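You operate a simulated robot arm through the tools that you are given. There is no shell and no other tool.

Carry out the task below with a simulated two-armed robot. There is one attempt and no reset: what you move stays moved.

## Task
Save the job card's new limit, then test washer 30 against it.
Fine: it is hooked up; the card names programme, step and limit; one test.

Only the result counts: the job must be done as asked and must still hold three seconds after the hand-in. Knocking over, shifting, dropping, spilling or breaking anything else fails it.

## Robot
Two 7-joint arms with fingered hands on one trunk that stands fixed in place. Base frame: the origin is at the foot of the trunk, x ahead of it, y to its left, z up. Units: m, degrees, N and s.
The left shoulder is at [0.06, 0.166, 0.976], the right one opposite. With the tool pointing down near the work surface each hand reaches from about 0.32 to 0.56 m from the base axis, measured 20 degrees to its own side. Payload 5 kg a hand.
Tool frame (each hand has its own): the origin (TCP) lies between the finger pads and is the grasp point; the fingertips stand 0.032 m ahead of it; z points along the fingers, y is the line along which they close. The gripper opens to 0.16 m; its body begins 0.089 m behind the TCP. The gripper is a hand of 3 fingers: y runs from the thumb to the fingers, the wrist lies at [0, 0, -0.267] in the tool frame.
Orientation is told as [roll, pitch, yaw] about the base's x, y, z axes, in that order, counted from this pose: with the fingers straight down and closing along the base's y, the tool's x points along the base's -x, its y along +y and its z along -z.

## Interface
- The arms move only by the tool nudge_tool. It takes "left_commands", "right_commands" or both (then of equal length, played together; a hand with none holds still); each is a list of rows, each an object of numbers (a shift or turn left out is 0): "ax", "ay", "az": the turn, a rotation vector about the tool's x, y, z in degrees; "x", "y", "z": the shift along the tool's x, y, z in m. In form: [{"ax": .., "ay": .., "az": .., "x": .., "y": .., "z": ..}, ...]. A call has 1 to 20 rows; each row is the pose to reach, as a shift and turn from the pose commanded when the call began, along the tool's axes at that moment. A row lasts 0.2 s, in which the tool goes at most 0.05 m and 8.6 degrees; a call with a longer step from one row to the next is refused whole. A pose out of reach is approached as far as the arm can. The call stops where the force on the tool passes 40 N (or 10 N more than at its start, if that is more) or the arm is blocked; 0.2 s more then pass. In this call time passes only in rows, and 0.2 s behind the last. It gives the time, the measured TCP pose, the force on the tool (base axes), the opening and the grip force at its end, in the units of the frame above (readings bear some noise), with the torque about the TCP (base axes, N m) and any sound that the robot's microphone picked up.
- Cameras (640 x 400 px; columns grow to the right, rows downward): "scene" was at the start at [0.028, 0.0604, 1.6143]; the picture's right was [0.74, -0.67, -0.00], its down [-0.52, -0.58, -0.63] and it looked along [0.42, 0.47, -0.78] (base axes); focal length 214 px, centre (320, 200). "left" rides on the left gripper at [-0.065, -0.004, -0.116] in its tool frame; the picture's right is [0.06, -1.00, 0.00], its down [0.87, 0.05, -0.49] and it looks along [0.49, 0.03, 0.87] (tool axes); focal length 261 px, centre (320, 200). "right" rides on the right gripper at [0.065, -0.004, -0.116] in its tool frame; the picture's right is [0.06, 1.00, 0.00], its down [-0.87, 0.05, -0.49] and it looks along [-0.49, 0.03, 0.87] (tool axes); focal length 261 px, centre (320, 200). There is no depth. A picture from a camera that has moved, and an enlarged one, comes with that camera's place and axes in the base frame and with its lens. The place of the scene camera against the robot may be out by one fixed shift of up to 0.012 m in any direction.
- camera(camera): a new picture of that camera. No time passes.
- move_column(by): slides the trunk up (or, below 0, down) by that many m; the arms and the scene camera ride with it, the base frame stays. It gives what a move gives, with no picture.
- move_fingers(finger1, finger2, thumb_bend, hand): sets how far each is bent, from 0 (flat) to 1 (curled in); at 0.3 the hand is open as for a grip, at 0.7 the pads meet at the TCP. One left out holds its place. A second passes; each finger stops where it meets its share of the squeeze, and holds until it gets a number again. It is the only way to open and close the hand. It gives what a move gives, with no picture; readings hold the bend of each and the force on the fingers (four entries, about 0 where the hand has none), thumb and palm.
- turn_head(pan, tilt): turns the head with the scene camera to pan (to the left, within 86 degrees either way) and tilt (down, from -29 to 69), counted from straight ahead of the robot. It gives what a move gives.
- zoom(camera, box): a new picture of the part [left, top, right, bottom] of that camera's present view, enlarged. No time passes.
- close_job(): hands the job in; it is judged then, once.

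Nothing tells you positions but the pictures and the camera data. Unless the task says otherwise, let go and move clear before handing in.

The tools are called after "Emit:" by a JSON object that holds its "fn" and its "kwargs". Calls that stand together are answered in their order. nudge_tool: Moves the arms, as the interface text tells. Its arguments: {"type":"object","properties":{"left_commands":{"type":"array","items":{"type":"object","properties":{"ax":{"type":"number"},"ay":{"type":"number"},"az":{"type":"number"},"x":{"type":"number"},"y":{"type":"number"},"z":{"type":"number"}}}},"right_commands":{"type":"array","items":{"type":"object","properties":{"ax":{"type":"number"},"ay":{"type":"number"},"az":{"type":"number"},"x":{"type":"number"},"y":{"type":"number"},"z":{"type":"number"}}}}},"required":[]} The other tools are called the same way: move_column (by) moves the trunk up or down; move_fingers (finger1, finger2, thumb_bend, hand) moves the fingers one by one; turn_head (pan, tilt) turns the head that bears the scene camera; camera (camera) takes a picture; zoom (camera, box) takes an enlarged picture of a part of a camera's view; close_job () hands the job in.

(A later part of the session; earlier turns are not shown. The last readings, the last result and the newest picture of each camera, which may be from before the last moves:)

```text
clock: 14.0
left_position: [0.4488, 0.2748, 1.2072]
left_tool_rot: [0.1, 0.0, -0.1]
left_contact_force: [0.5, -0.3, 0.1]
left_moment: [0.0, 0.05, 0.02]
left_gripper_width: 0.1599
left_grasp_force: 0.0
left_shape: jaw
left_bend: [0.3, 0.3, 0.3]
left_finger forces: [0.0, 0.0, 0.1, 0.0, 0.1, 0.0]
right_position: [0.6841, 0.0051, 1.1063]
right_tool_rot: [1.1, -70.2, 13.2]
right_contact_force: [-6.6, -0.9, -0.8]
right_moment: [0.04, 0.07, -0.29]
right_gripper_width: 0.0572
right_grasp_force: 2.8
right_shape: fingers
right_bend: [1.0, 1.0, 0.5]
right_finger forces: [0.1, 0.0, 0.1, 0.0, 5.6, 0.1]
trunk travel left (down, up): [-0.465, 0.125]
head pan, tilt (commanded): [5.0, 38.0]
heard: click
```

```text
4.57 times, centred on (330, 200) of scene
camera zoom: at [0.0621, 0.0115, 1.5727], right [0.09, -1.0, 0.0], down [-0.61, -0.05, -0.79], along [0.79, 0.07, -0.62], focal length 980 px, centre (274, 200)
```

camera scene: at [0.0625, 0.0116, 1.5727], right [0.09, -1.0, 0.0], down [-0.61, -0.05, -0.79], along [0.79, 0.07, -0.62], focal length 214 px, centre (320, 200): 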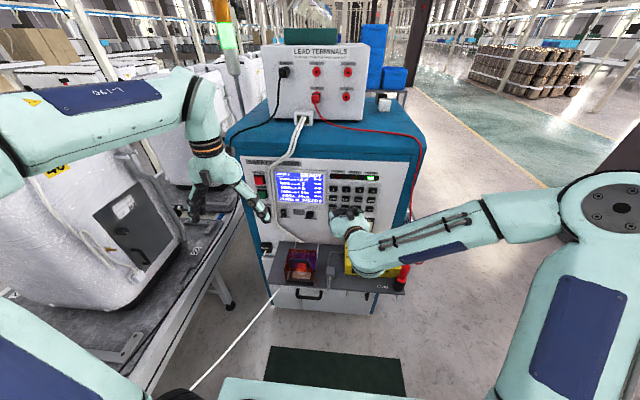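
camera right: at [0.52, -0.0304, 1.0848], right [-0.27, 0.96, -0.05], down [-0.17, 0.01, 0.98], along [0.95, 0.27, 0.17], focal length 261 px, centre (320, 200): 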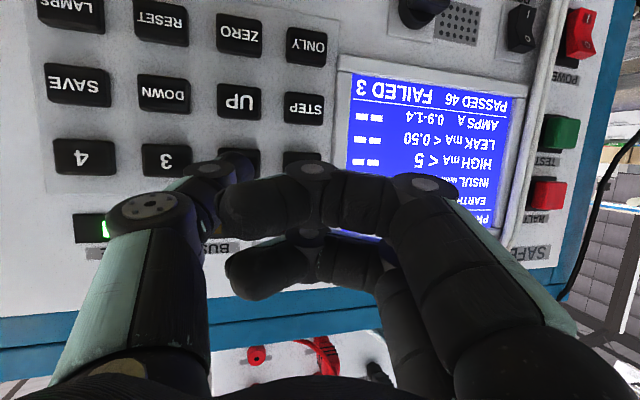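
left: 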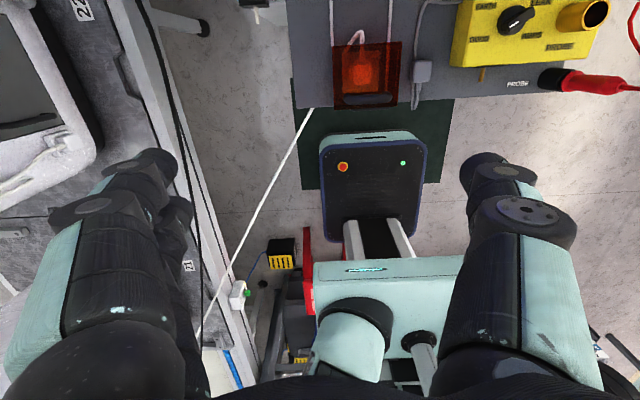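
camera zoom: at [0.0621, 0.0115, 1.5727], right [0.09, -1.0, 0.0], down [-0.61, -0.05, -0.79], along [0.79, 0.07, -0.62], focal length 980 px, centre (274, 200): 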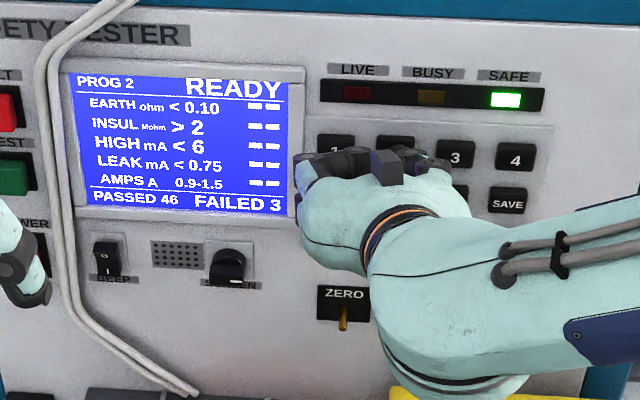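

Click heard and the screen shows PROG 2 with HIGH < 6, so the card's 8 should need two UP presses. I'll back off 0.03 m and lower the trunk a little to reach the second key row (STEP, UP, SAVE).

Emit:
{"fn": "nudge_tool", "kwargs": {"right_commands": [{"x": 0.0049, "y": 0.0037, "z": -0.0137}, {"x": 0.0098, "y": 0.0074, "z": -0.0273}]}}

Emit:
{"fn": "move_column", "kwargs": {"by": -0.05}}

Emit:
{"fn": "nudge_tool", "kwargs": {"right_commands": [{"x": -0.0017, "y": 0.0232, "z": 0.0057}, {"x": -0.0036, "y": 0.0464, "z": 0.0114}]}}

Emit:
{"fn": "camera", "kwargs": {"camera": "right"}}

Emit:
{"fn": "camera", "kwargs": {"camera": "scene"}}

```text
clock: 14.6
left_position: [0.4511, 0.2751, 1.2061]
left_tool_rot: [0.0, 0.0, -0.1]
left_contact_force: [-0.7, -0.1, -0.1]
left_moment: [-0.02, -0.02, -0.01]
left_gripper_width: 0.16
left_grasp_force: 0.1
left_shape: jaw
left_bend: [0.3, 0.3, 0.3]
left_finger forces: [0.0, 0.0, 0.1, 0.1, 0.0, 0.0]
right_position: [0.6544, 0.0059, 1.1066]
right_tool_rot: [1.2, -70.3, 13.3]
right_contact_force: [-0.8, 0.2, 0.2]
right_moment: [0.0, -0.02, -0.01]
right_gripper_width: 0.0573
right_grasp_force: 0.0
right_shape: fingers
right_bend: [1.0, 1.0, 0.5]
right_finger forces: [0.0, 0.0, 0.1, 0.0, 0.0, 0.1]
trunk travel left (down, up): [-0.465, 0.125]
head pan, tilt (commanded): [5.0, 38.0]
```

```text
clock: 15.5
left_position: [0.4499, 0.2744, 1.1569]
left_tool_rot: [0.0, 0.0, -0.1]
left_contact_force: [1.1, 0.4, -0.3]
left_moment: [-0.01, -0.03, -0.02]
left_gripper_width: 0.1599
left_grasp_force: 0.0
left_shape: jaw
left_bend: [0.3, 0.3, 0.3]
left_finger forces: [0.1, 0.1, 0.0, 0.1, 0.1, 0.0]
right_position: [0.6552, 0.0064, 1.0567]
right_tool_rot: [1.1, -70.2, 13.3]
right_contact_force: [0.7, -0.2, -0.4]
right_moment: [0.0, 0.03, -0.02]
right_gripper_width: 0.0573
right_grasp_force: 0.1
right_shape: fingers
right_bend: [1.0, 1.0, 0.5]
right_finger forces: [0.1, 0.0, 0.1, 0.0, 0.0, 0.0]
trunk travel left (down, up): [-0.415, 0.175]
head pan, tilt (commanded): [5.0, 38.0]
```

```text
clock: 16.1
left_position: [0.4503, 0.2765, 1.1562]
left_tool_rot: [0.0, 0.1, 0.0]
left_contact_force: [0.3, 0.1, 0.0]
left_moment: [0.01, -0.03, 0.0]
left_gripper_width: 0.1598
left_grasp_force: 0.0
left_shape: jaw
left_bend: [0.3, 0.3, 0.3]
left_finger forces: [0.0, 0.1, 0.0, 0.0, 0.0, 0.0]
right_position: [0.6543, 0.0543, 1.0572]
right_tool_rot: [1.1, -70.2, 13.3]
right_contact_force: [0.0, -0.3, 0.3]
right_moment: [0.0, 0.01, -0.01]
right_gripper_width: 0.0576
right_grasp_force: 0.1
right_shape: fingers
right_bend: [1.0, 1.0, 0.5]
right_finger forces: [0.0, 0.0, 0.0, 0.0, 0.0, 0.0]
trunk travel left (down, up): [-0.415, 0.175]
head pan, tilt (commanded): [5.0, 38.0]
```

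```text
taken
camera right: at [0.5281, 0.0183, 1.0352], right [-0.27, 0.96, -0.05], down [-0.17, 0.01, 0.98], along [0.95, 0.27, 0.17], focal length 261 px, centre (320, 200)
```

right: 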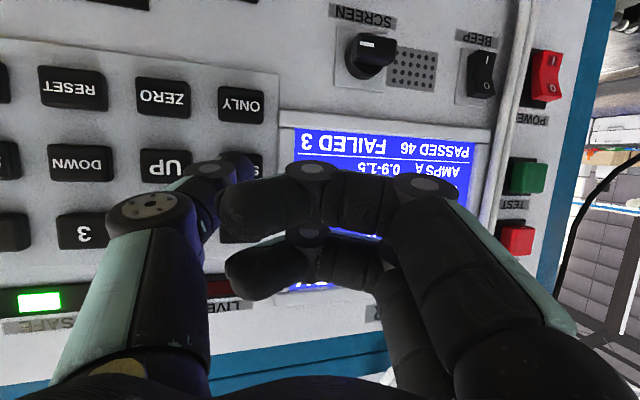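

```text
taken
camera scene: at [0.0629, 0.0121, 1.5227], right [0.09, -1.0, 0.0], down [-0.61, -0.05, -0.79], along [0.78, 0.07, -0.62], focal length 214 px, centre (320, 200)
```

scene: 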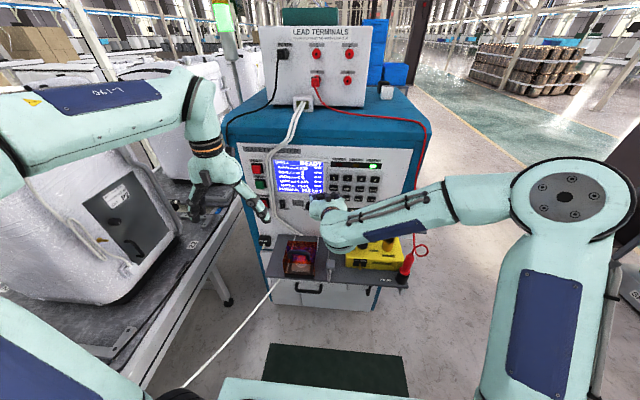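

The thumb should now sit in front of STEP; I'll check the alignment up close.

Emit:
{"fn": "zoom", "kwargs": {"camera": "right", "box": [120, 80, 360, 230]}}

Emit:
{"fn": "zoom", "kwargs": {"camera": "scene", "box": [260, 150, 400, 240]}}

```text
2.67 times, centred on (240, 155) of right
camera zoom: at [0.5281, 0.0183, 1.0352], right [-0.27, 0.96, -0.05], down [-0.17, 0.01, 0.98], along [0.95, 0.27, 0.17], focal length 695 px, centre (533, 320)
```

zoom: 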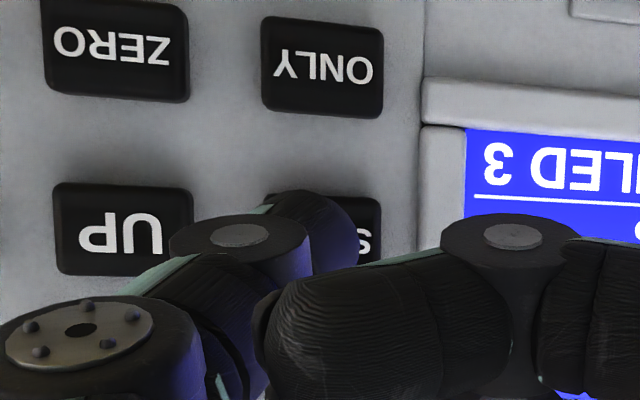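

```text
4.44 times, centred on (330, 195) of scene
camera zoom: at [0.0629, 0.0121, 1.5227], right [0.09, -1.0, 0.0], down [-0.61, -0.05, -0.79], along [0.78, 0.07, -0.62], focal length 953 px, centre (276, 222)
```

zoom: 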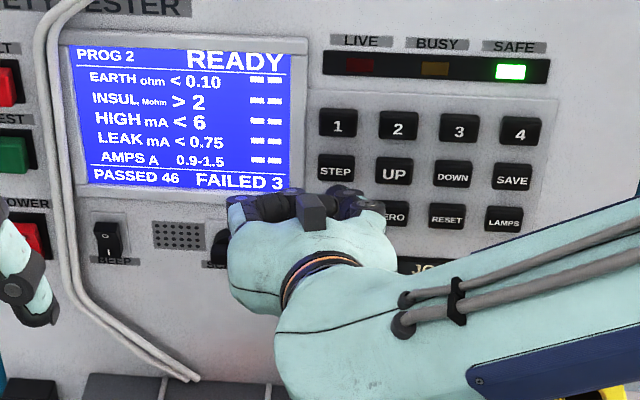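

STEP lies behind the thumb tip, nicely centred, with PROG 2 still READY. I'll press it with the stroke that clicked key 2 and then back off.

Emit:
{"fn": "nudge_tool", "kwargs": {"right_commands": [{"x": -0.0039, "y": -0.003, "z": 0.0109}, {"x": -0.00715, "y": -0.00545, "z": 0.02005}, {"x": -0.00845, "y": -0.00644, "z": 0.0237}, {"x": -0.0091, "y": -0.00694, "z": 0.02552}, {"x": -0.00975, "y": -0.00743, "z": 0.02735}]}}

Emit:
{"fn": "zoom", "kwargs": {"camera": "scene", "box": [260, 150, 400, 240]}}

```text
clock: 17.3
left_position: [0.4491, 0.2744, 1.156]
left_tool_rot: [0.0, 0.0, -0.1]
left_contact_force: [0.3, 0.2, 0.0]
left_moment: [0.02, -0.01, 0.0]
left_gripper_width: 0.1598
left_grasp_force: 0.1
left_shape: jaw
left_bend: [0.3, 0.3, 0.3]
left_finger forces: [0.0, 0.0, 0.1, 0.1, 0.1, 0.1]
right_position: [0.6839, 0.0541, 1.0569]
right_tool_rot: [1.1, -70.2, 13.3]
right_contact_force: [-4.3, -0.7, -2.1]
right_moment: [0.04, 0.11, -0.3]
right_gripper_width: 0.0575
right_grasp_force: 2.4
right_shape: fingers
right_bend: [1.0, 1.0, 0.5]
right_finger forces: [0.0, 0.0, 0.0, 0.0, 4.8, 0.1]
trunk travel left (down, up): [-0.415, 0.175]
head pan, tilt (commanded): [5.0, 38.0]
heard: click
```

```text
4.44 times, centred on (330, 195) of scene
camera zoom: at [0.0623, 0.0115, 1.5227], right [0.09, -1.0, 0.0], down [-0.61, -0.05, -0.79], along [0.79, 0.07, -0.62], focal length 953 px, centre (276, 222)
```

zoom: 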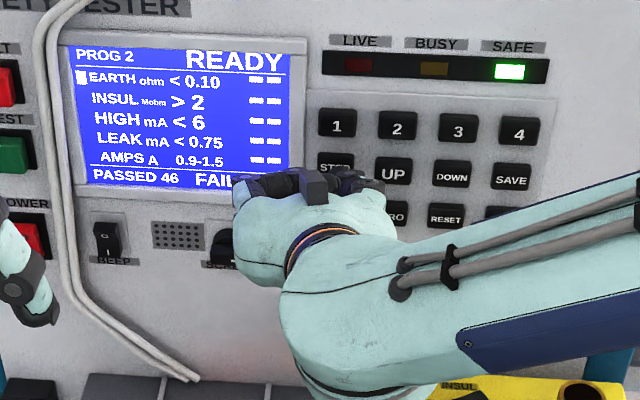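

The cursor is at EARTH after the first STEP, so HIGH is two steps further. I'll release and press STEP again.

Emit:
{"fn": "nudge_tool", "kwargs": {"right_commands": [{"x": 0.0039, "y": 0.003, "z": -0.0109}, {"x": 0.0039, "y": 0.003, "z": -0.0109}, {"x": 0.0016, "y": 0.0012, "z": -0.0046}, {"x": 0.00065, "y": 0.0005, "z": -0.0018}, {"x": 0.0, "y": 0.0, "z": 0.0}]}}

Emit:
{"fn": "zoom", "kwargs": {"camera": "scene", "box": [260, 150, 400, 240]}}

```text
clock: 18.5
left_position: [0.4497, 0.2735, 1.1574]
left_tool_rot: [0.0, 0.0, 0.0]
left_contact_force: [0.1, 0.4, 0.0]
left_moment: [0.0, 0.0, 0.04]
left_gripper_width: 0.16
left_grasp_force: 0.0
left_shape: jaw
left_bend: [0.3, 0.3, 0.3]
left_finger forces: [0.0, 0.1, 0.0, 0.0, 0.0, 0.0]
right_position: [0.6828, 0.0537, 1.0564]
right_tool_rot: [1.1, -70.2, 13.3]
right_contact_force: [-4.2, 0.0, 0.2]
right_moment: [0.03, 0.04, -0.21]
right_gripper_width: 0.0579
right_grasp_force: 2.3
right_shape: fingers
right_bend: [1.0, 1.0, 0.5]
right_finger forces: [0.0, 0.0, 0.0, 0.0, 4.0, 0.0]
trunk travel left (down, up): [-0.415, 0.175]
head pan, tilt (commanded): [5.0, 38.0]
heard: click
```

```text
4.44 times, centred on (330, 195) of scene
camera zoom: at [0.0623, 0.0115, 1.5227], right [0.09, -1.0, 0.0], down [-0.61, -0.05, -0.79], along [0.79, 0.07, -0.62], focal length 953 px, centre (276, 222)
```

zoom: 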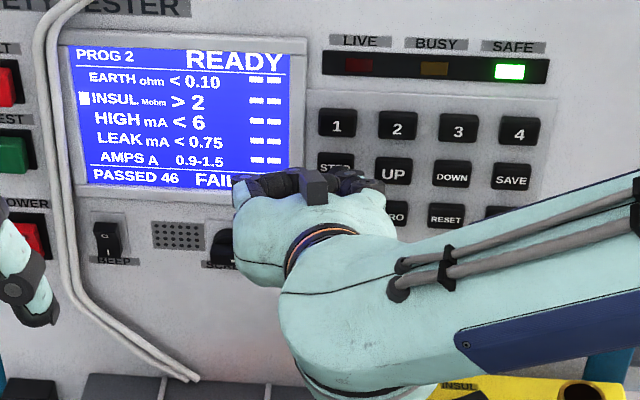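

The cursor is now at INSUL; one more STEP press brings it to HIGH.

Emit:
{"fn": "nudge_tool", "kwargs": {"right_commands": [{"x": 0.0039, "y": 0.003, "z": -0.0109}, {"x": 0.0039, "y": 0.003, "z": -0.0109}, {"x": 0.0016, "y": 0.0012, "z": -0.0046}, {"x": 0.00065, "y": 0.0005, "z": -0.0018}, {"x": 0.0, "y": 0.0, "z": 0.0}]}}

Emit:
{"fn": "zoom", "kwargs": {"camera": "scene", "box": [260, 150, 400, 240]}}

```text
clock: 19.7
left_position: [0.45, 0.2744, 1.1569]
left_tool_rot: [0.0, 0.0, -0.1]
left_contact_force: [0.3, 0.2, 0.2]
left_moment: [0.04, 0.02, -0.02]
left_gripper_width: 0.1599
left_grasp_force: 0.1
left_shape: jaw
left_bend: [0.3, 0.3, 0.3]
left_finger forces: [0.0, 0.0, 0.1, 0.1, 0.0, 0.1]
right_position: [0.6833, 0.0536, 1.0562]
right_tool_rot: [1.1, -70.2, 13.3]
right_contact_force: [-4.3, -1.4, 1.2]
right_moment: [-0.01, -0.01, -0.27]
right_gripper_width: 0.0576
right_grasp_force: 2.1
right_shape: fingers
right_bend: [1.0, 1.0, 0.5]
right_finger forces: [0.0, 0.1, 0.1, 0.0, 4.3, 0.1]
trunk travel left (down, up): [-0.415, 0.175]
head pan, tilt (commanded): [5.0, 38.0]
heard: click
```

```text
4.44 times, centred on (330, 195) of scene
camera zoom: at [0.0622, 0.0115, 1.5227], right [0.09, -1.0, 0.0], down [-0.61, -0.05, -0.79], along [0.79, 0.07, -0.62], focal length 953 px, centre (276, 222)
```

zoom: 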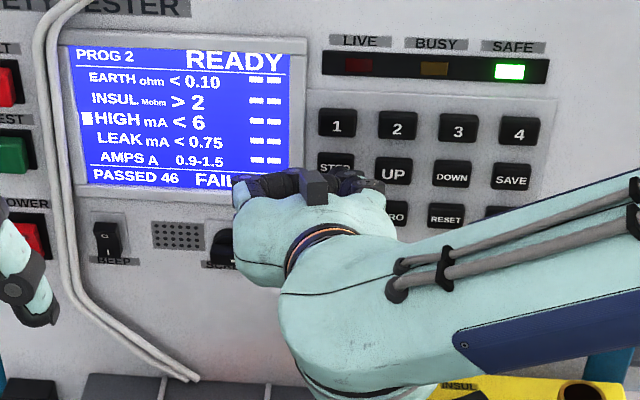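

HIGH is now selected. I'll back off, shift one key right to UP, and check the alignment.

Emit:
{"fn": "nudge_tool", "kwargs": {"right_commands": [{"x": 0.0081, "y": 0.0062, "z": -0.0228}, {"x": 0.0099, "y": -0.017, "z": -0.0285}, {"x": 0.0117, "y": -0.0402, "z": -0.0342}]}}

Emit:
{"fn": "zoom", "kwargs": {"camera": "right", "box": [120, 80, 360, 230]}}

Emit:
{"fn": "zoom", "kwargs": {"camera": "scene", "box": [260, 150, 400, 240]}}

```text
clock: 20.5
left_position: [0.4497, 0.2744, 1.1571]
left_tool_rot: [0.0, -0.1, 0.0]
left_contact_force: [0.4, 1.2, 1.1]
left_moment: [0.06, 0.01, 0.02]
left_gripper_width: 0.16
left_grasp_force: 0.0
left_shape: jaw
left_bend: [0.3, 0.3, 0.3]
left_finger forces: [0.0, 0.0, 0.0, 0.0, 0.1, 0.1]
right_position: [0.6591, 0.0064, 1.0561]
right_tool_rot: [1.1, -70.2, 13.2]
right_contact_force: [0.0, 0.4, -0.5]
right_moment: [0.01, 0.0, -0.01]
right_gripper_width: 0.0577
right_grasp_force: 0.0
right_shape: fingers
right_bend: [1.0, 1.0, 0.5]
right_finger forces: [0.0, 0.1, 0.1, 0.0, 0.0, 0.0]
trunk travel left (down, up): [-0.415, 0.175]
head pan, tilt (commanded): [5.0, 38.0]
```

```text
2.67 times, centred on (240, 155) of right
camera zoom: at [0.5328, -0.0307, 1.0348], right [-0.27, 0.96, -0.05], down [-0.17, 0.0, 0.98], along [0.95, 0.27, 0.17], focal length 695 px, centre (533, 320)
```

zoom: 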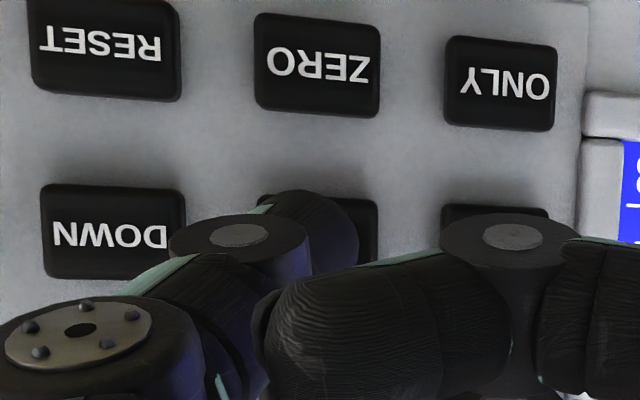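

```text
4.44 times, centred on (330, 195) of scene
camera zoom: at [0.0627, 0.0112, 1.5227], right [0.09, -1.0, 0.0], down [-0.61, -0.05, -0.79], along [0.79, 0.07, -0.62], focal length 953 px, centre (276, 222)
```

zoom: 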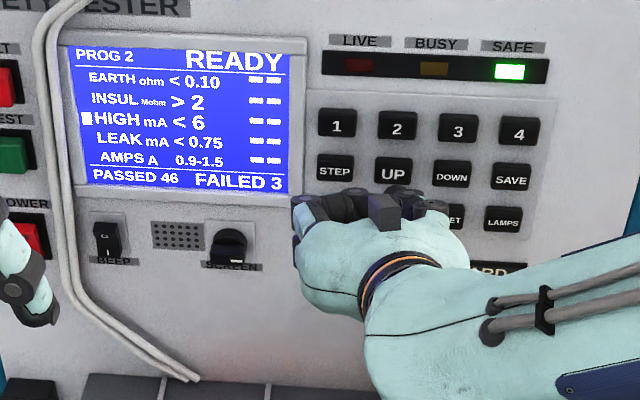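

The thumb is aligned on UP and HIGH is selected at 6. I'll press UP once and check.

Emit:
{"fn": "nudge_tool", "kwargs": {"right_commands": [{"x": -0.0039, "y": -0.003, "z": 0.0109}, {"x": -0.0062, "y": -0.0047, "z": 0.0173}, {"x": -0.007, "y": -0.0053, "z": 0.0196}, {"x": -0.0076, "y": -0.0058, "z": 0.0214}, {"x": -0.0081, "y": -0.0062, "z": 0.0228}]}}

Emit:
{"fn": "zoom", "kwargs": {"camera": "scene", "box": [260, 150, 400, 240]}}

```text
clock: 21.7
left_position: [0.4501, 0.2739, 1.1573]
left_tool_rot: [0.0, -0.1, 0.0]
left_contact_force: [-0.2, 0.0, 0.1]
left_moment: [-0.03, 0.0, -0.03]
left_gripper_width: 0.16
left_grasp_force: 0.0
left_shape: jaw
left_bend: [0.3, 0.3, 0.3]
left_finger forces: [0.1, 0.0, 0.0, 0.0, 0.0, 0.1]
right_position: [0.6838, 0.0072, 1.0559]
right_tool_rot: [1.1, -70.2, 13.2]
right_contact_force: [-5.6, -0.6, -2.2]
right_moment: [0.05, 0.12, -0.23]
right_gripper_width: 0.0575
right_grasp_force: 2.3
right_shape: fingers
right_bend: [1.0, 1.0, 0.5]
right_finger forces: [0.0, 0.0, 0.0, 0.1, 5.0, 0.0]
trunk travel left (down, up): [-0.415, 0.175]
head pan, tilt (commanded): [5.0, 38.0]
heard: click
```

```text
4.44 times, centred on (330, 195) of scene
camera zoom: at [0.0623, 0.0115, 1.5227], right [0.09, -1.0, 0.0], down [-0.61, -0.05, -0.79], along [0.79, 0.07, -0.62], focal length 953 px, centre (276, 222)
```

zoom: 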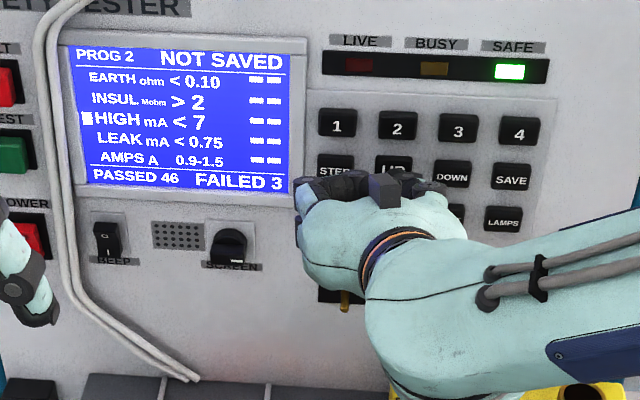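

HIGH went to 7 and the screen shows NOT SAVED. One more UP press.

Emit:
{"fn": "nudge_tool", "kwargs": {"right_commands": [{"x": 0.0039, "y": 0.003, "z": -0.0109}, {"x": 0.0039, "y": 0.003, "z": -0.0109}, {"x": 0.0016, "y": 0.0012, "z": -0.0046}, {"x": 0.00065, "y": 0.0005, "z": -0.0018}, {"x": 0.0, "y": 0.0, "z": 0.0}]}}

Emit:
{"fn": "zoom", "kwargs": {"camera": "scene", "box": [260, 150, 400, 240]}}

```text
clock: 22.9
left_position: [0.4498, 0.2761, 1.1576]
left_tool_rot: [0.1, 0.0, -0.1]
left_contact_force: [-0.1, 0.7, 0.2]
left_moment: [-0.02, -0.02, -0.01]
left_gripper_width: 0.1598
left_grasp_force: 0.1
left_shape: jaw
left_bend: [0.3, 0.3, 0.3]
left_finger forces: [0.0, 0.1, 0.0, 0.0, 0.0, 0.0]
right_position: [0.683, 0.0049, 1.0566]
right_tool_rot: [1.1, -70.2, 13.4]
right_contact_force: [-4.0, -0.5, -0.1]
right_moment: [0.01, 0.03, -0.2]
right_gripper_width: 0.0572
right_grasp_force: 2.3
right_shape: fingers
right_bend: [1.0, 1.0, 0.5]
right_finger forces: [0.1, 0.0, 0.1, 0.0, 4.0, 0.0]
trunk travel left (down, up): [-0.415, 0.175]
head pan, tilt (commanded): [5.0, 38.0]
heard: click
```

```text
4.44 times, centred on (330, 195) of scene
camera zoom: at [0.0623, 0.0115, 1.5227], right [0.09, -1.0, 0.0], down [-0.61, -0.05, -0.79], along [0.79, 0.07, -0.62], focal length 953 px, centre (276, 222)
```

zoom: 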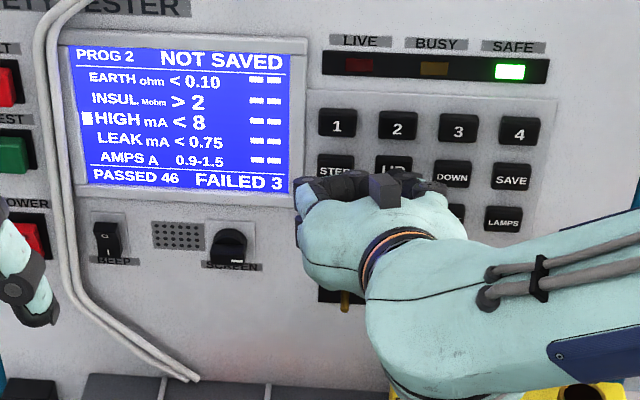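

HIGH now reads 8. I'll back off and go two keys right to SAVE.

Emit:
{"fn": "nudge_tool", "kwargs": {"right_commands": [{"x": 0.0098, "y": 0.0074, "z": -0.0273}, {"x": 0.0122, "y": -0.0235, "z": -0.0349}, {"x": 0.0146, "y": -0.0544, "z": -0.0425}, {"x": 0.0169, "y": -0.0853, "z": -0.0501}]}}

Emit:
{"fn": "zoom", "kwargs": {"camera": "right", "box": [120, 80, 360, 230]}}

Emit:
{"fn": "zoom", "kwargs": {"camera": "scene", "box": [260, 150, 400, 240]}}

```text
clock: 23.9
left_position: [0.4505, 0.2733, 1.1573]
left_tool_rot: [0.1, 0.1, 0.1]
left_contact_force: [-0.5, 0.6, -1.0]
left_moment: [0.06, 0.05, 0.0]
left_gripper_width: 0.1602
left_grasp_force: 0.2
left_shape: jaw
left_bend: [0.3, 0.3, 0.3]
left_finger forces: [0.0, 0.0, 0.1, 0.0, 0.0, 0.0]
right_position: [0.654, -0.0902, 1.0576]
right_tool_rot: [1.1, -70.2, 13.2]
right_contact_force: [0.4, -0.5, -0.2]
right_moment: [0.05, 0.0, 0.06]
right_gripper_width: 0.0575
right_grasp_force: 0.0
right_shape: fingers
right_bend: [1.0, 1.0, 0.5]
right_finger forces: [0.0, 0.1, 0.0, 0.0, 0.1, 0.0]
trunk travel left (down, up): [-0.415, 0.175]
head pan, tilt (commanded): [5.0, 38.0]
```

```text
2.67 times, centred on (240, 155) of right
camera zoom: at [0.5276, -0.1272, 1.0355], right [-0.27, 0.96, -0.05], down [-0.17, 0.0, 0.98], along [0.95, 0.27, 0.17], focal length 695 px, centre (533, 320)
```

zoom: 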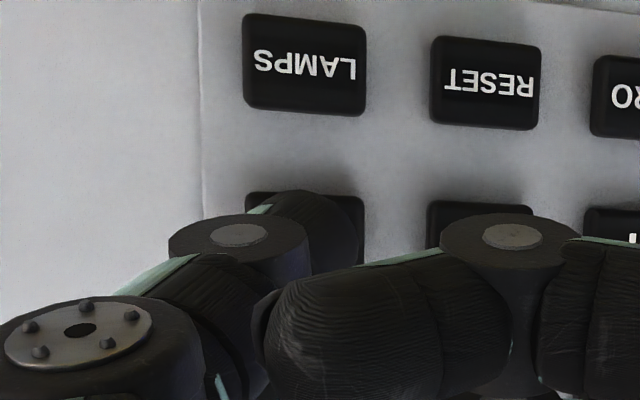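

```text
4.44 times, centred on (330, 195) of scene
camera zoom: at [0.063, 0.0105, 1.5226], right [0.09, -1.0, 0.0], down [-0.61, -0.05, -0.79], along [0.78, 0.07, -0.62], focal length 953 px, centre (276, 222)
```

zoom: 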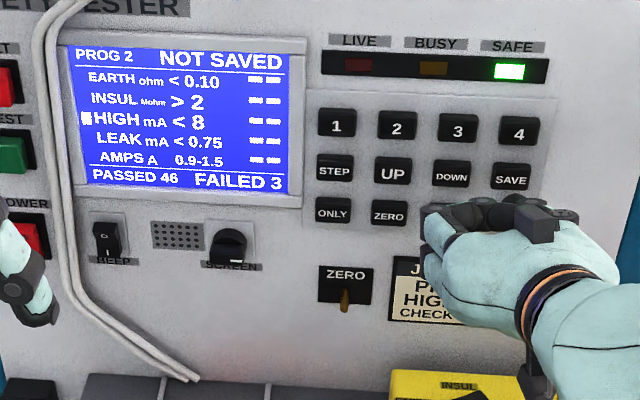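

The thumb is lined up on SAVE. I'll press it.

Emit:
{"fn": "nudge_tool", "kwargs": {"right_commands": [{"x": -0.0039, "y": -0.003, "z": 0.0109}, {"x": -0.00715, "y": -0.00545, "z": 0.02005}, {"x": -0.00845, "y": -0.00644, "z": 0.0237}, {"x": -0.0091, "y": -0.00694, "z": 0.02552}, {"x": -0.00975, "y": -0.00743, "z": 0.02735}]}}

Emit:
{"fn": "zoom", "kwargs": {"camera": "scene", "box": [260, 150, 400, 240]}}

```text
clock: 25.1
left_position: [0.45, 0.2747, 1.157]
left_tool_rot: [-0.1, 0.0, -0.1]
left_contact_force: [0.2, -0.3, 0.2]
left_moment: [-0.04, -0.02, -0.01]
left_gripper_width: 0.16
left_grasp_force: 0.1
left_shape: jaw
left_bend: [0.3, 0.3, 0.3]
left_finger forces: [0.1, 0.0, 0.1, 0.1, 0.0, 0.0]
right_position: [0.6834, -0.0896, 1.0578]
right_tool_rot: [1.3, -70.2, 13.3]
right_contact_force: [-4.2, -0.4, 0.2]
right_moment: [0.02, 0.06, -0.2]
right_gripper_width: 0.0574
right_grasp_force: 2.6
right_shape: fingers
right_bend: [1.0, 1.0, 0.5]
right_finger forces: [0.0, 0.0, 0.0, 0.1, 4.6, 0.0]
trunk travel left (down, up): [-0.415, 0.175]
head pan, tilt (commanded): [5.0, 38.0]
heard: click
```

```text
4.44 times, centred on (330, 195) of scene
camera zoom: at [0.0622, 0.0114, 1.5227], right [0.09, -1.0, 0.0], down [-0.61, -0.05, -0.79], along [0.79, 0.07, -0.62], focal length 953 px, centre (276, 222)
```

zoom: 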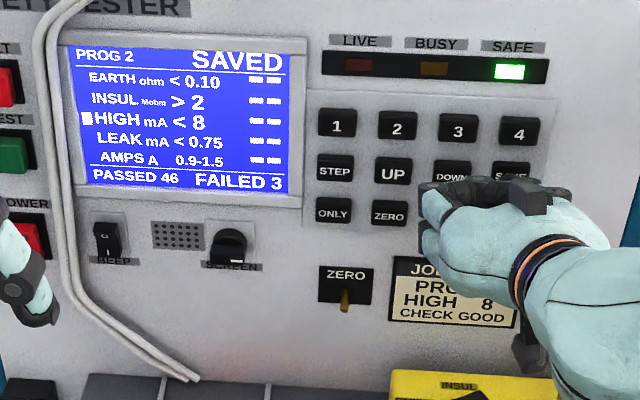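

The screen shows SAVED with PROG 2 and HIGH < 8, matching the card (PROG 2, HIGH 8). I'll withdraw the right hand and inspect the guard, plug and TEST button before the single test.

Emit:
{"fn": "nudge_tool", "kwargs": {"right_commands": [{"x": 0.0098, "y": 0.0074, "z": -0.0273}, {"x": 0.0195, "y": 0.0149, "z": -0.0547}, {"x": 0.03, "y": -0.01, "z": -0.09}, {"x": 0.035, "y": -0.04, "z": -0.12}, {"x": 0.038, "y": -0.06, "z": -0.14}]}}

Emit:
{"fn": "turn_head", "kwargs": {"pan": 15, "tilt": 45}}

Emit:
{"fn": "camera", "kwargs": {"camera": "scene"}}

Emit:
{"fn": "camera", "kwargs": {"camera": "right"}}

Emit:
{"fn": "camera", "kwargs": {"camera": "left"}}

```text
clock: 26.5
left_position: [0.4509, 0.2735, 1.1579]
left_tool_rot: [0.0, -0.1, -0.2]
left_contact_force: [0.3, -1.2, -1.0]
left_moment: [0.01, -0.04, 0.04]
left_gripper_width: 0.1599
left_grasp_force: 0.0
left_shape: jaw
left_bend: [0.3, 0.3, 0.3]
left_finger forces: [0.0, 0.0, 0.0, 0.0, 0.0, 0.0]
right_position: [0.5431, -0.0928, 1.1044]
right_tool_rot: [-3.2, -73.6, 28.1]
right_contact_force: [0.5, -0.3, 0.5]
right_moment: [-0.01, 0.02, -0.03]
right_gripper_width: 0.0577
right_grasp_force: 0.0
right_shape: fingers
right_bend: [1.0, 1.0, 0.5]
right_finger forces: [0.0, 0.1, 0.0, 0.0, 0.0, 0.1]
right hand out of reach, approached as far as the arm can: row 5
trunk travel left (down, up): [-0.415, 0.175]
head pan, tilt (commanded): [5.0, 38.0]
stopped in row 5 (right hand): the arm was blocked; the commanded pose is now the measured one
```

```text
clock: 27.2
left_position: [0.4497, 0.2747, 1.1567]
left_tool_rot: [0.0, 0.0, 0.0]
left_contact_force: [-0.6, -0.6, -0.4]
left_moment: [-0.01, 0.01, -0.01]
left_gripper_width: 0.1601
left_grasp_force: 0.0
left_shape: jaw
left_bend: [0.3, 0.3, 0.3]
left_finger forces: [0.1, 0.0, 0.1, 0.0, 0.0, 0.0]
right_position: [0.5436, -0.0934, 1.1041]
right_tool_rot: [-3.2, -73.7, 28.1]
right_contact_force: [-0.5, -0.4, 0.2]
right_moment: [0.01, 0.0, -0.02]
right_gripper_width: 0.0579
right_grasp_force: 0.2
right_shape: fingers
right_bend: [1.0, 1.0, 0.5]
right_finger forces: [0.0, 0.0, 0.0, 0.0, 0.0, 0.1]
trunk travel left (down, up): [-0.415, 0.175]
head pan, tilt (commanded): [15.0, 45.0]
```

```text
taken
camera scene: at [0.0554, 0.0248, 1.5125], right [0.26, -0.97, 0.0], down [-0.68, -0.18, -0.71], along [0.68, 0.18, -0.71], focal length 214 px, centre (320, 200)
```

scene: 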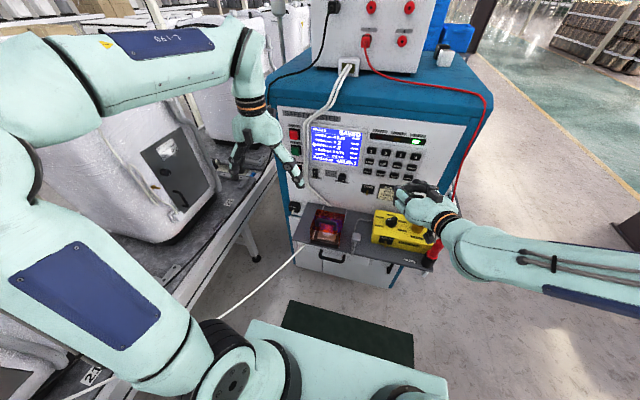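

```text
taken
camera right: at [0.4272, -0.152, 1.0744], right [-0.44, 0.9, -0.08], down [-0.23, -0.03, 0.97], along [0.87, 0.44, 0.22], focal length 261 px, centre (320, 200)
```

right: 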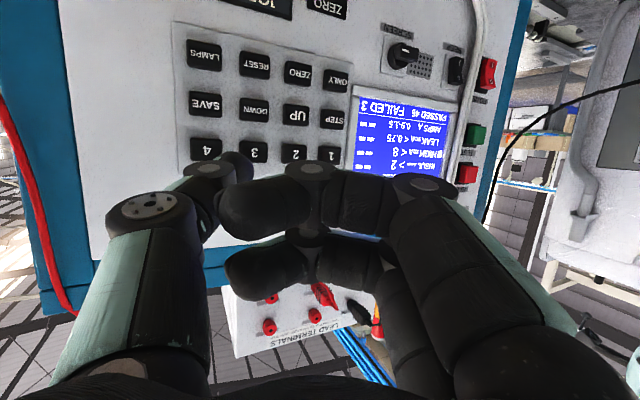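

```text
taken
camera left: at [0.5158, 0.2703, 1.2715], right [-0.06, -1.0, 0.0], down [-0.87, 0.05, 0.49], along [-0.49, 0.03, -0.87], focal length 261 px, centre (320, 200)
```

left: 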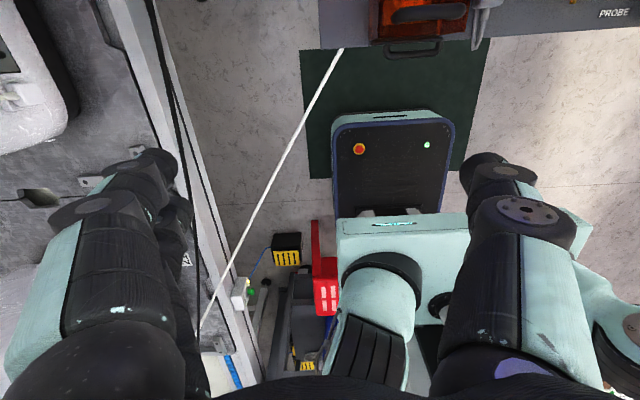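

SAVED is showing, and the right hand is back and clear. TEST works out at about [0.732, 0.300, 1.048], with white cords hanging at y≈0.25 and a black earth lead to its left. I'll zoom in on that area before planning the left hand's approach.

Emit:
{"fn": "zoom", "kwargs": {"camera": "scene", "box": [230, 60, 390, 280]}}

Emit:
{"fn": "zoom", "kwargs": {"camera": "right", "box": [380, 40, 640, 240]}}

Emit:
{"fn": "turn_head", "kwargs": {"pan": 35, "tilt": 40}}

Emit:
{"fn": "camera", "kwargs": {"camera": "scene"}}

```text
1.82 times, centred on (310, 170) of scene
camera zoom: at [0.0554, 0.0248, 1.5125], right [0.26, -0.97, 0.0], down [-0.68, -0.18, -0.71], along [0.68, 0.18, -0.71], focal length 390 px, centre (338, 254)
```

zoom: 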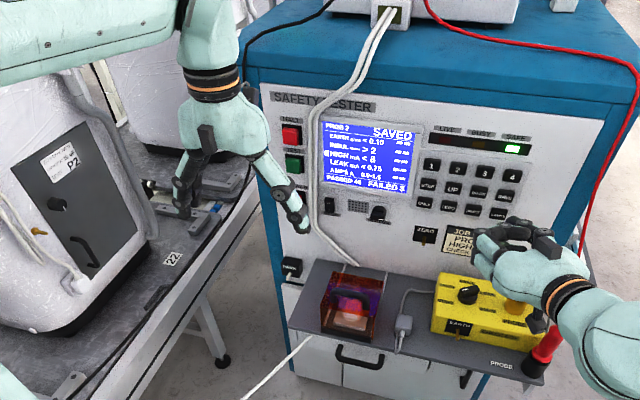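

```text
2.00 times, centred on (510, 140) of right
camera zoom: at [0.4272, -0.152, 1.0744], right [-0.44, 0.9, -0.08], down [-0.23, -0.03, 0.97], along [0.87, 0.44, 0.22], focal length 521 px, centre (-60, 320)
```

zoom: 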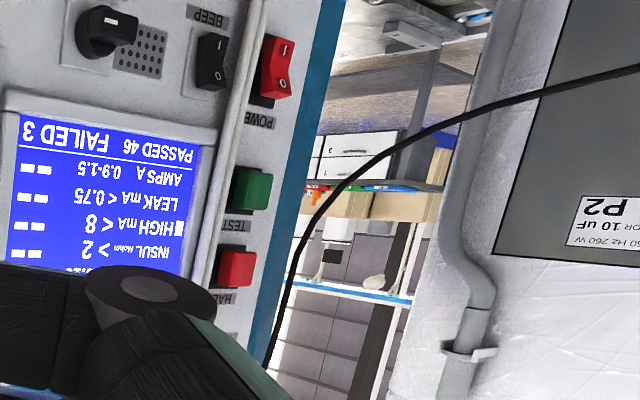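

```text
clock: 28.1
left_position: [0.4499, 0.2747, 1.1572]
left_tool_rot: [0.0, 0.2, 0.0]
left_contact_force: [0.3, 0.1, 0.0]
left_moment: [0.01, -0.02, 0.01]
left_gripper_width: 0.1598
left_grasp_force: 0.0
left_shape: jaw
left_bend: [0.3, 0.3, 0.3]
left_finger forces: [0.1, 0.0, 0.0, 0.0, 0.0, 0.1]
right_position: [0.543, -0.0926, 1.1046]
right_tool_rot: [-3.1, -73.7, 28.1]
right_contact_force: [-0.1, 0.5, 0.7]
right_moment: [-0.02, 0.01, -0.01]
right_gripper_width: 0.0577
right_grasp_force: 0.1
right_shape: fingers
right_bend: [1.0, 1.0, 0.5]
right_finger forces: [0.0, 0.0, 0.1, 0.0, 0.1, 0.0]
trunk travel left (down, up): [-0.415, 0.175]
head pan, tilt (commanded): [35.0, 40.0]
```

```text
taken
camera scene: at [0.0465, 0.0527, 1.5197], right [0.57, -0.82, 0.0], down [-0.53, -0.37, -0.77], along [0.63, 0.44, -0.64], focal length 214 px, centre (320, 200)
```

scene: 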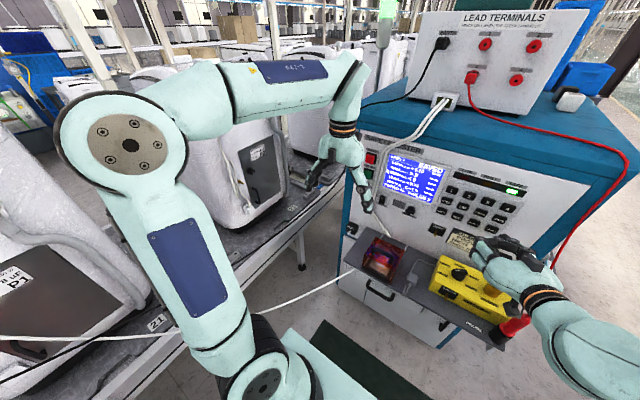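

The black earth lead hangs close to the cabinet's left edge (around y≈0.41, x≈0.73). So I'll press TEST with a left-hand finger, keeping the palm right of the button and away from that lead. I'll shape the left hand now, in free air.

Emit:
{"fn": "move_fingers", "kwargs": {"hand": "left", "finger1": 0.5, "finger2": 1.0, "thumb_bend": 1.0}}

Emit:
{"fn": "camera", "kwargs": {"camera": "left"}}

Emit:
{"fn": "zoom", "kwargs": {"camera": "scene", "box": [280, 80, 420, 230]}}

```text
clock: 29.1
left_position: [0.4504, 0.2754, 1.1573]
left_tool_rot: [0.0, -0.1, 0.0]
left_contact_force: [-0.2, 0.0, -0.1]
left_moment: [-0.02, -0.01, 0.0]
left_gripper_width: 0.0395
left_grasp_force: 0.0
left_shape: fingers
left_bend: [0.5, 0.92, 0.96]
left_finger forces: [0.1, 0.0, 0.0, 0.0, 0.0, 0.0]
right_position: [0.5443, -0.0926, 1.1038]
right_tool_rot: [-3.2, -73.6, 28.1]
right_contact_force: [0.3, -0.1, -0.4]
right_moment: [0.01, 0.02, -0.01]
right_gripper_width: 0.0577
right_grasp_force: 0.1
right_shape: fingers
right_bend: [1.0, 1.0, 0.5]
right_finger forces: [0.1, 0.1, 0.0, 0.0, 0.0, 0.0]
trunk travel left (down, up): [-0.415, 0.175]
head pan, tilt (commanded): [35.0, 40.0]
```

```text
taken
camera left: at [0.5158, 0.2705, 1.2714], right [-0.06, -1.0, 0.0], down [-0.87, 0.05, 0.49], along [-0.49, 0.03, -0.87], focal length 261 px, centre (320, 200)
```

left: 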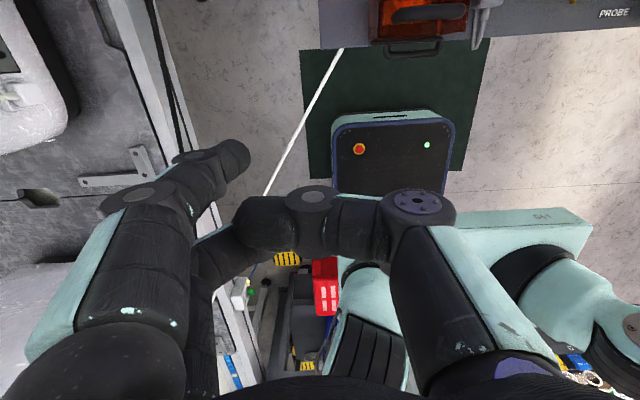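

```text
2.67 times, centred on (350, 155) of scene
camera zoom: at [0.0464, 0.0527, 1.5197], right [0.57, -0.82, 0.0], down [-0.53, -0.37, -0.77], along [0.63, 0.44, -0.64], focal length 572 px, centre (240, 320)
```

zoom: 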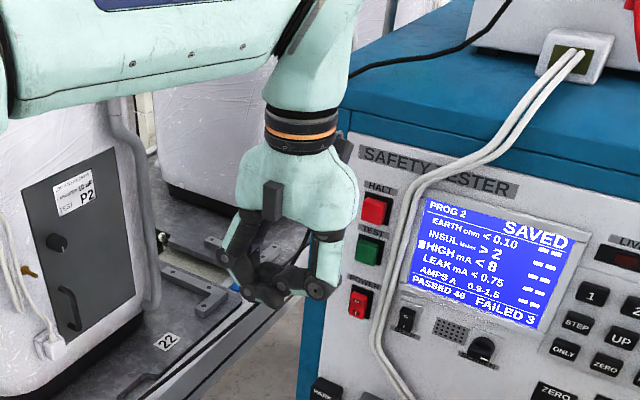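

Finger 1 now points with the thumb and finger 2 folded, and its tip sits at about tool (-0.016, 0.051, 0.042). I'll swing the left hand forward to a standoff in front of TEST, mirroring the posture that worked on the right.

Emit:
{"fn": "nudge_tool", "kwargs": {"left_commands": [{"ax": 0.88, "ay": -7.74, "az": 1.26, "x": -0.03, "y": -0.001, "z": 0.0}, {"ax": 1.76, "ay": -15.49, "az": 2.52, "x": -0.06, "y": -0.003, "z": 0.0}, {"ax": 2.65, "ay": -23.23, "az": 3.78, "x": -0.085, "y": -0.004, "z": 0.0}, {"ax": 3.53, "ay": -30.97, "az": 5.04, "x": -0.105, "y": -0.006, "z": 0.01}, {"ax": 4.41, "ay": -38.7, "az": 6.3, "x": -0.115, "y": -0.007, "z": 0.025}, {"ax": 5.29, "ay": -46.46, "az": 7.56, "x": -0.125, "y": -0.009, "z": 0.04}, {"ax": 6.18, "ay": -54.2, "az": 8.82, "x": -0.135, "y": -0.01, "z": 0.055}, {"ax": 7.06, "ay": -61.95, "az": 10.08, "x": -0.145, "y": -0.012, "z": 0.07}, {"ax": 7.94, "ay": -69.69, "az": 11.34, "x": -0.15, "y": -0.013, "z": 0.08}]}}

Emit:
{"fn": "camera", "kwargs": {"camera": "left"}}

Emit:
{"fn": "camera", "kwargs": {"camera": "scene"}}

```text
clock: 31.1
left_position: [0.6002, 0.2633, 1.076]
left_tool_rot: [-0.3, -70.0, -12.6]
left_contact_force: [0.5, 0.0, 0.1]
left_moment: [0.02, -0.01, 0.02]
left_gripper_width: 0.0399
left_grasp_force: 0.0
left_shape: fingers
left_bend: [0.5, 0.93, 0.96]
left_finger forces: [0.0, 0.0, 0.0, 0.1, 0.0, 0.0]
right_position: [0.5437, -0.0916, 1.1042]
right_tool_rot: [-3.4, -73.7, 28.4]
right_contact_force: [-0.4, -0.3, 0.2]
right_moment: [-0.04, 0.02, 0.02]
right_gripper_width: 0.0578
right_grasp_force: 0.0
right_shape: fingers
right_bend: [1.0, 1.0, 0.5]
right_finger forces: [0.0, 0.0, 0.0, 0.0, 0.0, 0.1]
trunk travel left (down, up): [-0.415, 0.175]
head pan, tilt (commanded): [35.0, 40.0]
```

```text
taken
camera left: at [0.5153, 0.2783, 1.1759], right [-0.24, -0.97, -0.06], down [-0.73, 0.22, -0.65], along [0.64, -0.12, -0.76], focal length 261 px, centre (320, 200)
```

left: 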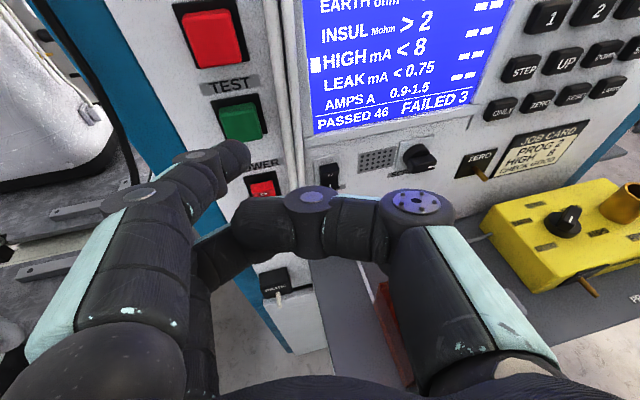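

```text
taken
camera scene: at [0.0466, 0.0535, 1.5197], right [0.57, -0.82, 0.0], down [-0.53, -0.37, -0.77], along [0.63, 0.44, -0.64], focal length 214 px, centre (320, 200)
```

scene: 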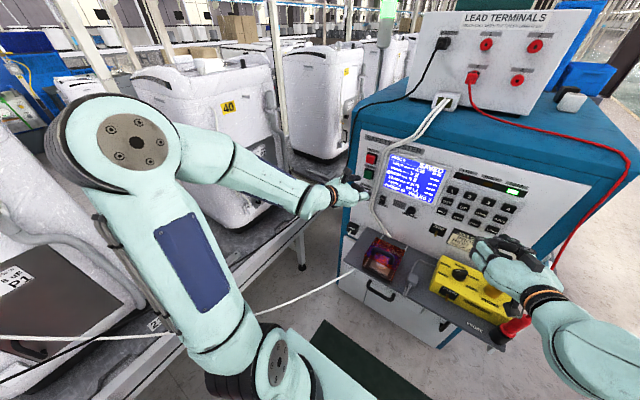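

The left hand is in place. From its camera TEST is at about [0.733, 0.302, 1.048] and the fingertip at about [0.656, 0.302, 1.073]. I'll drop 0.025 and close to about 0.035 m off the button, then check.

Emit:
{"fn": "nudge_tool", "kwargs": {"left_commands": [{"x": 0.005, "y": 0.0044, "z": 0.0226}, {"x": 0.01014, "y": 0.0087, "z": 0.0452}]}}

Emit:
{"fn": "camera", "kwargs": {"camera": "left"}}

Emit:
{"fn": "zoom", "kwargs": {"camera": "left", "box": [140, 50, 340, 210]}}

Emit:
{"fn": "zoom", "kwargs": {"camera": "scene", "box": [300, 100, 460, 260]}}

Emit:
{"fn": "zoom", "kwargs": {"camera": "right", "box": [380, 40, 640, 240]}}

```text
clock: 31.7
left_position: [0.6396, 0.2629, 1.051]
left_tool_rot: [-0.2, -70.0, -12.8]
left_contact_force: [-0.1, 0.5, -0.8]
left_moment: [-0.02, 0.0, -0.02]
left_gripper_width: 0.0398
left_grasp_force: 0.1
left_shape: fingers
left_bend: [0.5, 0.93, 0.96]
left_finger forces: [0.0, 0.1, 0.1, 0.1, 0.1, 0.1]
right_position: [0.5442, -0.093, 1.103]
right_tool_rot: [-3.3, -73.6, 28.2]
right_contact_force: [-1.1, 0.6, -0.3]
right_moment: [-0.02, -0.02, -0.01]
right_gripper_width: 0.058
right_grasp_force: 0.1
right_shape: fingers
right_bend: [1.0, 1.0, 0.5]
right_finger forces: [0.0, 0.0, 0.0, 0.0, 0.1, 0.1]
trunk travel left (down, up): [-0.415, 0.175]
head pan, tilt (commanded): [35.0, 40.0]
```

```text
taken
camera left: at [0.5552, 0.2775, 1.1506], right [-0.25, -0.97, -0.06], down [-0.73, 0.22, -0.65], along [0.64, -0.12, -0.76], focal length 261 px, centre (320, 200)
```

left: 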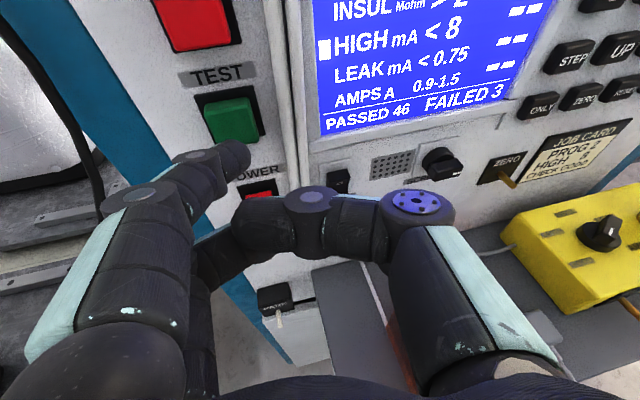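

```text
2.50 times, centred on (240, 130) of left
camera zoom: at [0.5552, 0.2775, 1.1506], right [-0.25, -0.97, -0.06], down [-0.73, 0.22, -0.65], along [0.64, -0.12, -0.76], focal length 652 px, centre (520, 375)
```

zoom: 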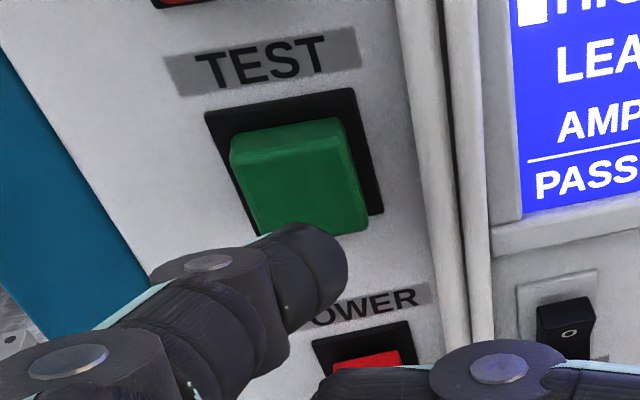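

```text
2.50 times, centred on (380, 180) of scene
camera zoom: at [0.047, 0.0533, 1.5197], right [0.57, -0.82, 0.0], down [-0.53, -0.37, -0.77], along [0.63, 0.44, -0.64], focal length 536 px, centre (170, 250)
```

zoom: 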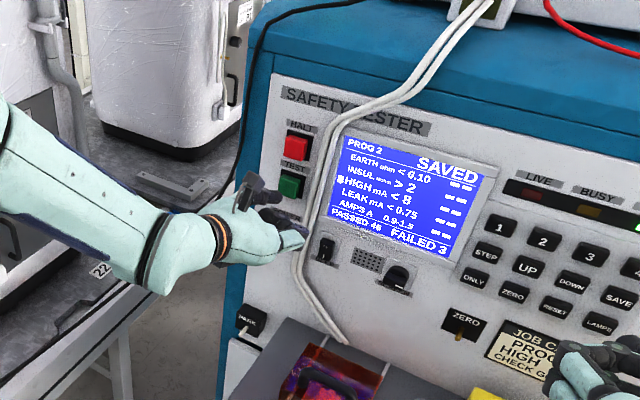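

```text
2.00 times, centred on (510, 140) of right
camera zoom: at [0.4276, -0.1516, 1.0743], right [-0.44, 0.9, -0.08], down [-0.23, -0.03, 0.97], along [0.87, 0.44, 0.22], focal length 521 px, centre (-60, 320)
```

zoom: 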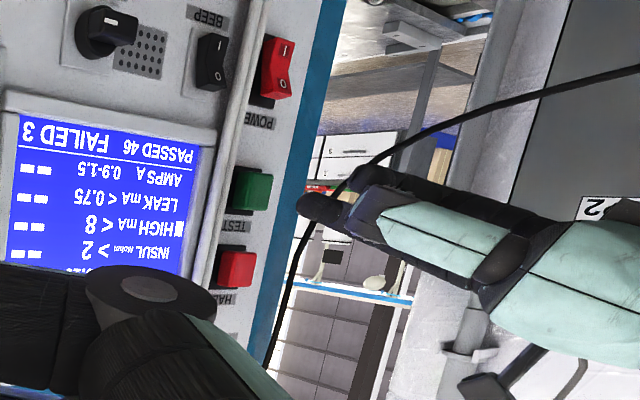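

The fingertip is lined up under the green TEST cap's face, and the earth lead and cords are well clear. I'll advance in small steps until it just makes contact.

Emit:
{"fn": "nudge_tool", "kwargs": {"left_commands": [{"x": -0.0033, "y": 0.0022, "z": 0.0092}, {"x": -0.005, "y": 0.0033, "z": 0.0138}]}}

Emit:
{"fn": "zoom", "kwargs": {"camera": "left", "box": [140, 50, 340, 210]}}

Emit:
{"fn": "zoom", "kwargs": {"camera": "right", "box": [420, 80, 580, 180]}}

```text
clock: 32.3
left_position: [0.6554, 0.2626, 1.052]
left_tool_rot: [0.0, -70.0, -13.0]
left_contact_force: [-0.3, 0.2, -0.5]
left_moment: [0.0, 0.03, -0.01]
left_gripper_width: 0.0398
left_grasp_force: 0.0
left_shape: fingers
left_bend: [0.5, 0.93, 0.96]
left_finger forces: [0.0, 0.0, 0.0, 0.0, 0.0, 0.1]
right_position: [0.5429, -0.0927, 1.104]
right_tool_rot: [-3.2, -73.6, 28.1]
right_contact_force: [-0.6, -0.1, 0.0]
right_moment: [0.01, -0.02, -0.02]
right_gripper_width: 0.0581
right_grasp_force: 0.0
right_shape: fingers
right_bend: [1.0, 1.0, 0.5]
right_finger forces: [0.0, 0.1, 0.0, 0.1, 0.0, 0.0]
trunk travel left (down, up): [-0.415, 0.175]
head pan, tilt (commanded): [35.0, 40.0]
```

```text
2.50 times, centred on (240, 130) of left
camera zoom: at [0.5703, 0.2767, 1.1513], right [-0.25, -0.97, -0.06], down [-0.73, 0.22, -0.65], along [0.64, -0.12, -0.76], focal length 652 px, centre (520, 375)
```

zoom: 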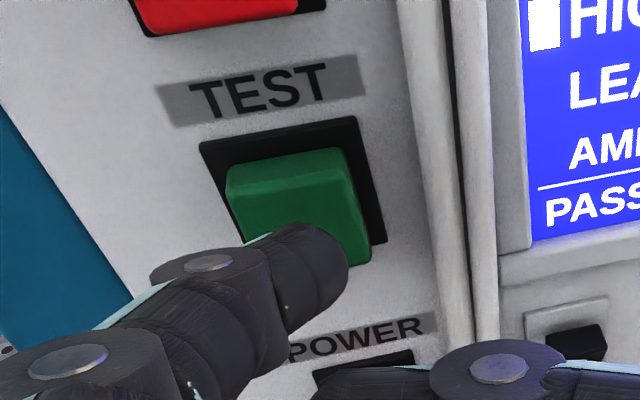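

```text
4.00 times, centred on (500, 130) of right
camera zoom: at [0.4273, -0.1519, 1.0744], right [-0.44, 0.9, -0.08], down [-0.23, -0.03, 0.97], along [0.87, 0.44, 0.22], focal length 1043 px, centre (-400, 480)
```

zoom: 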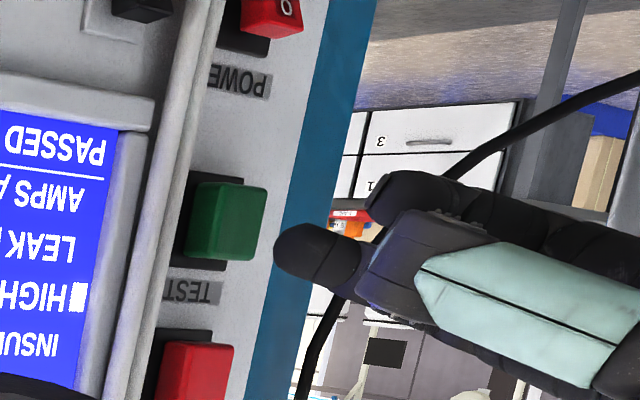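

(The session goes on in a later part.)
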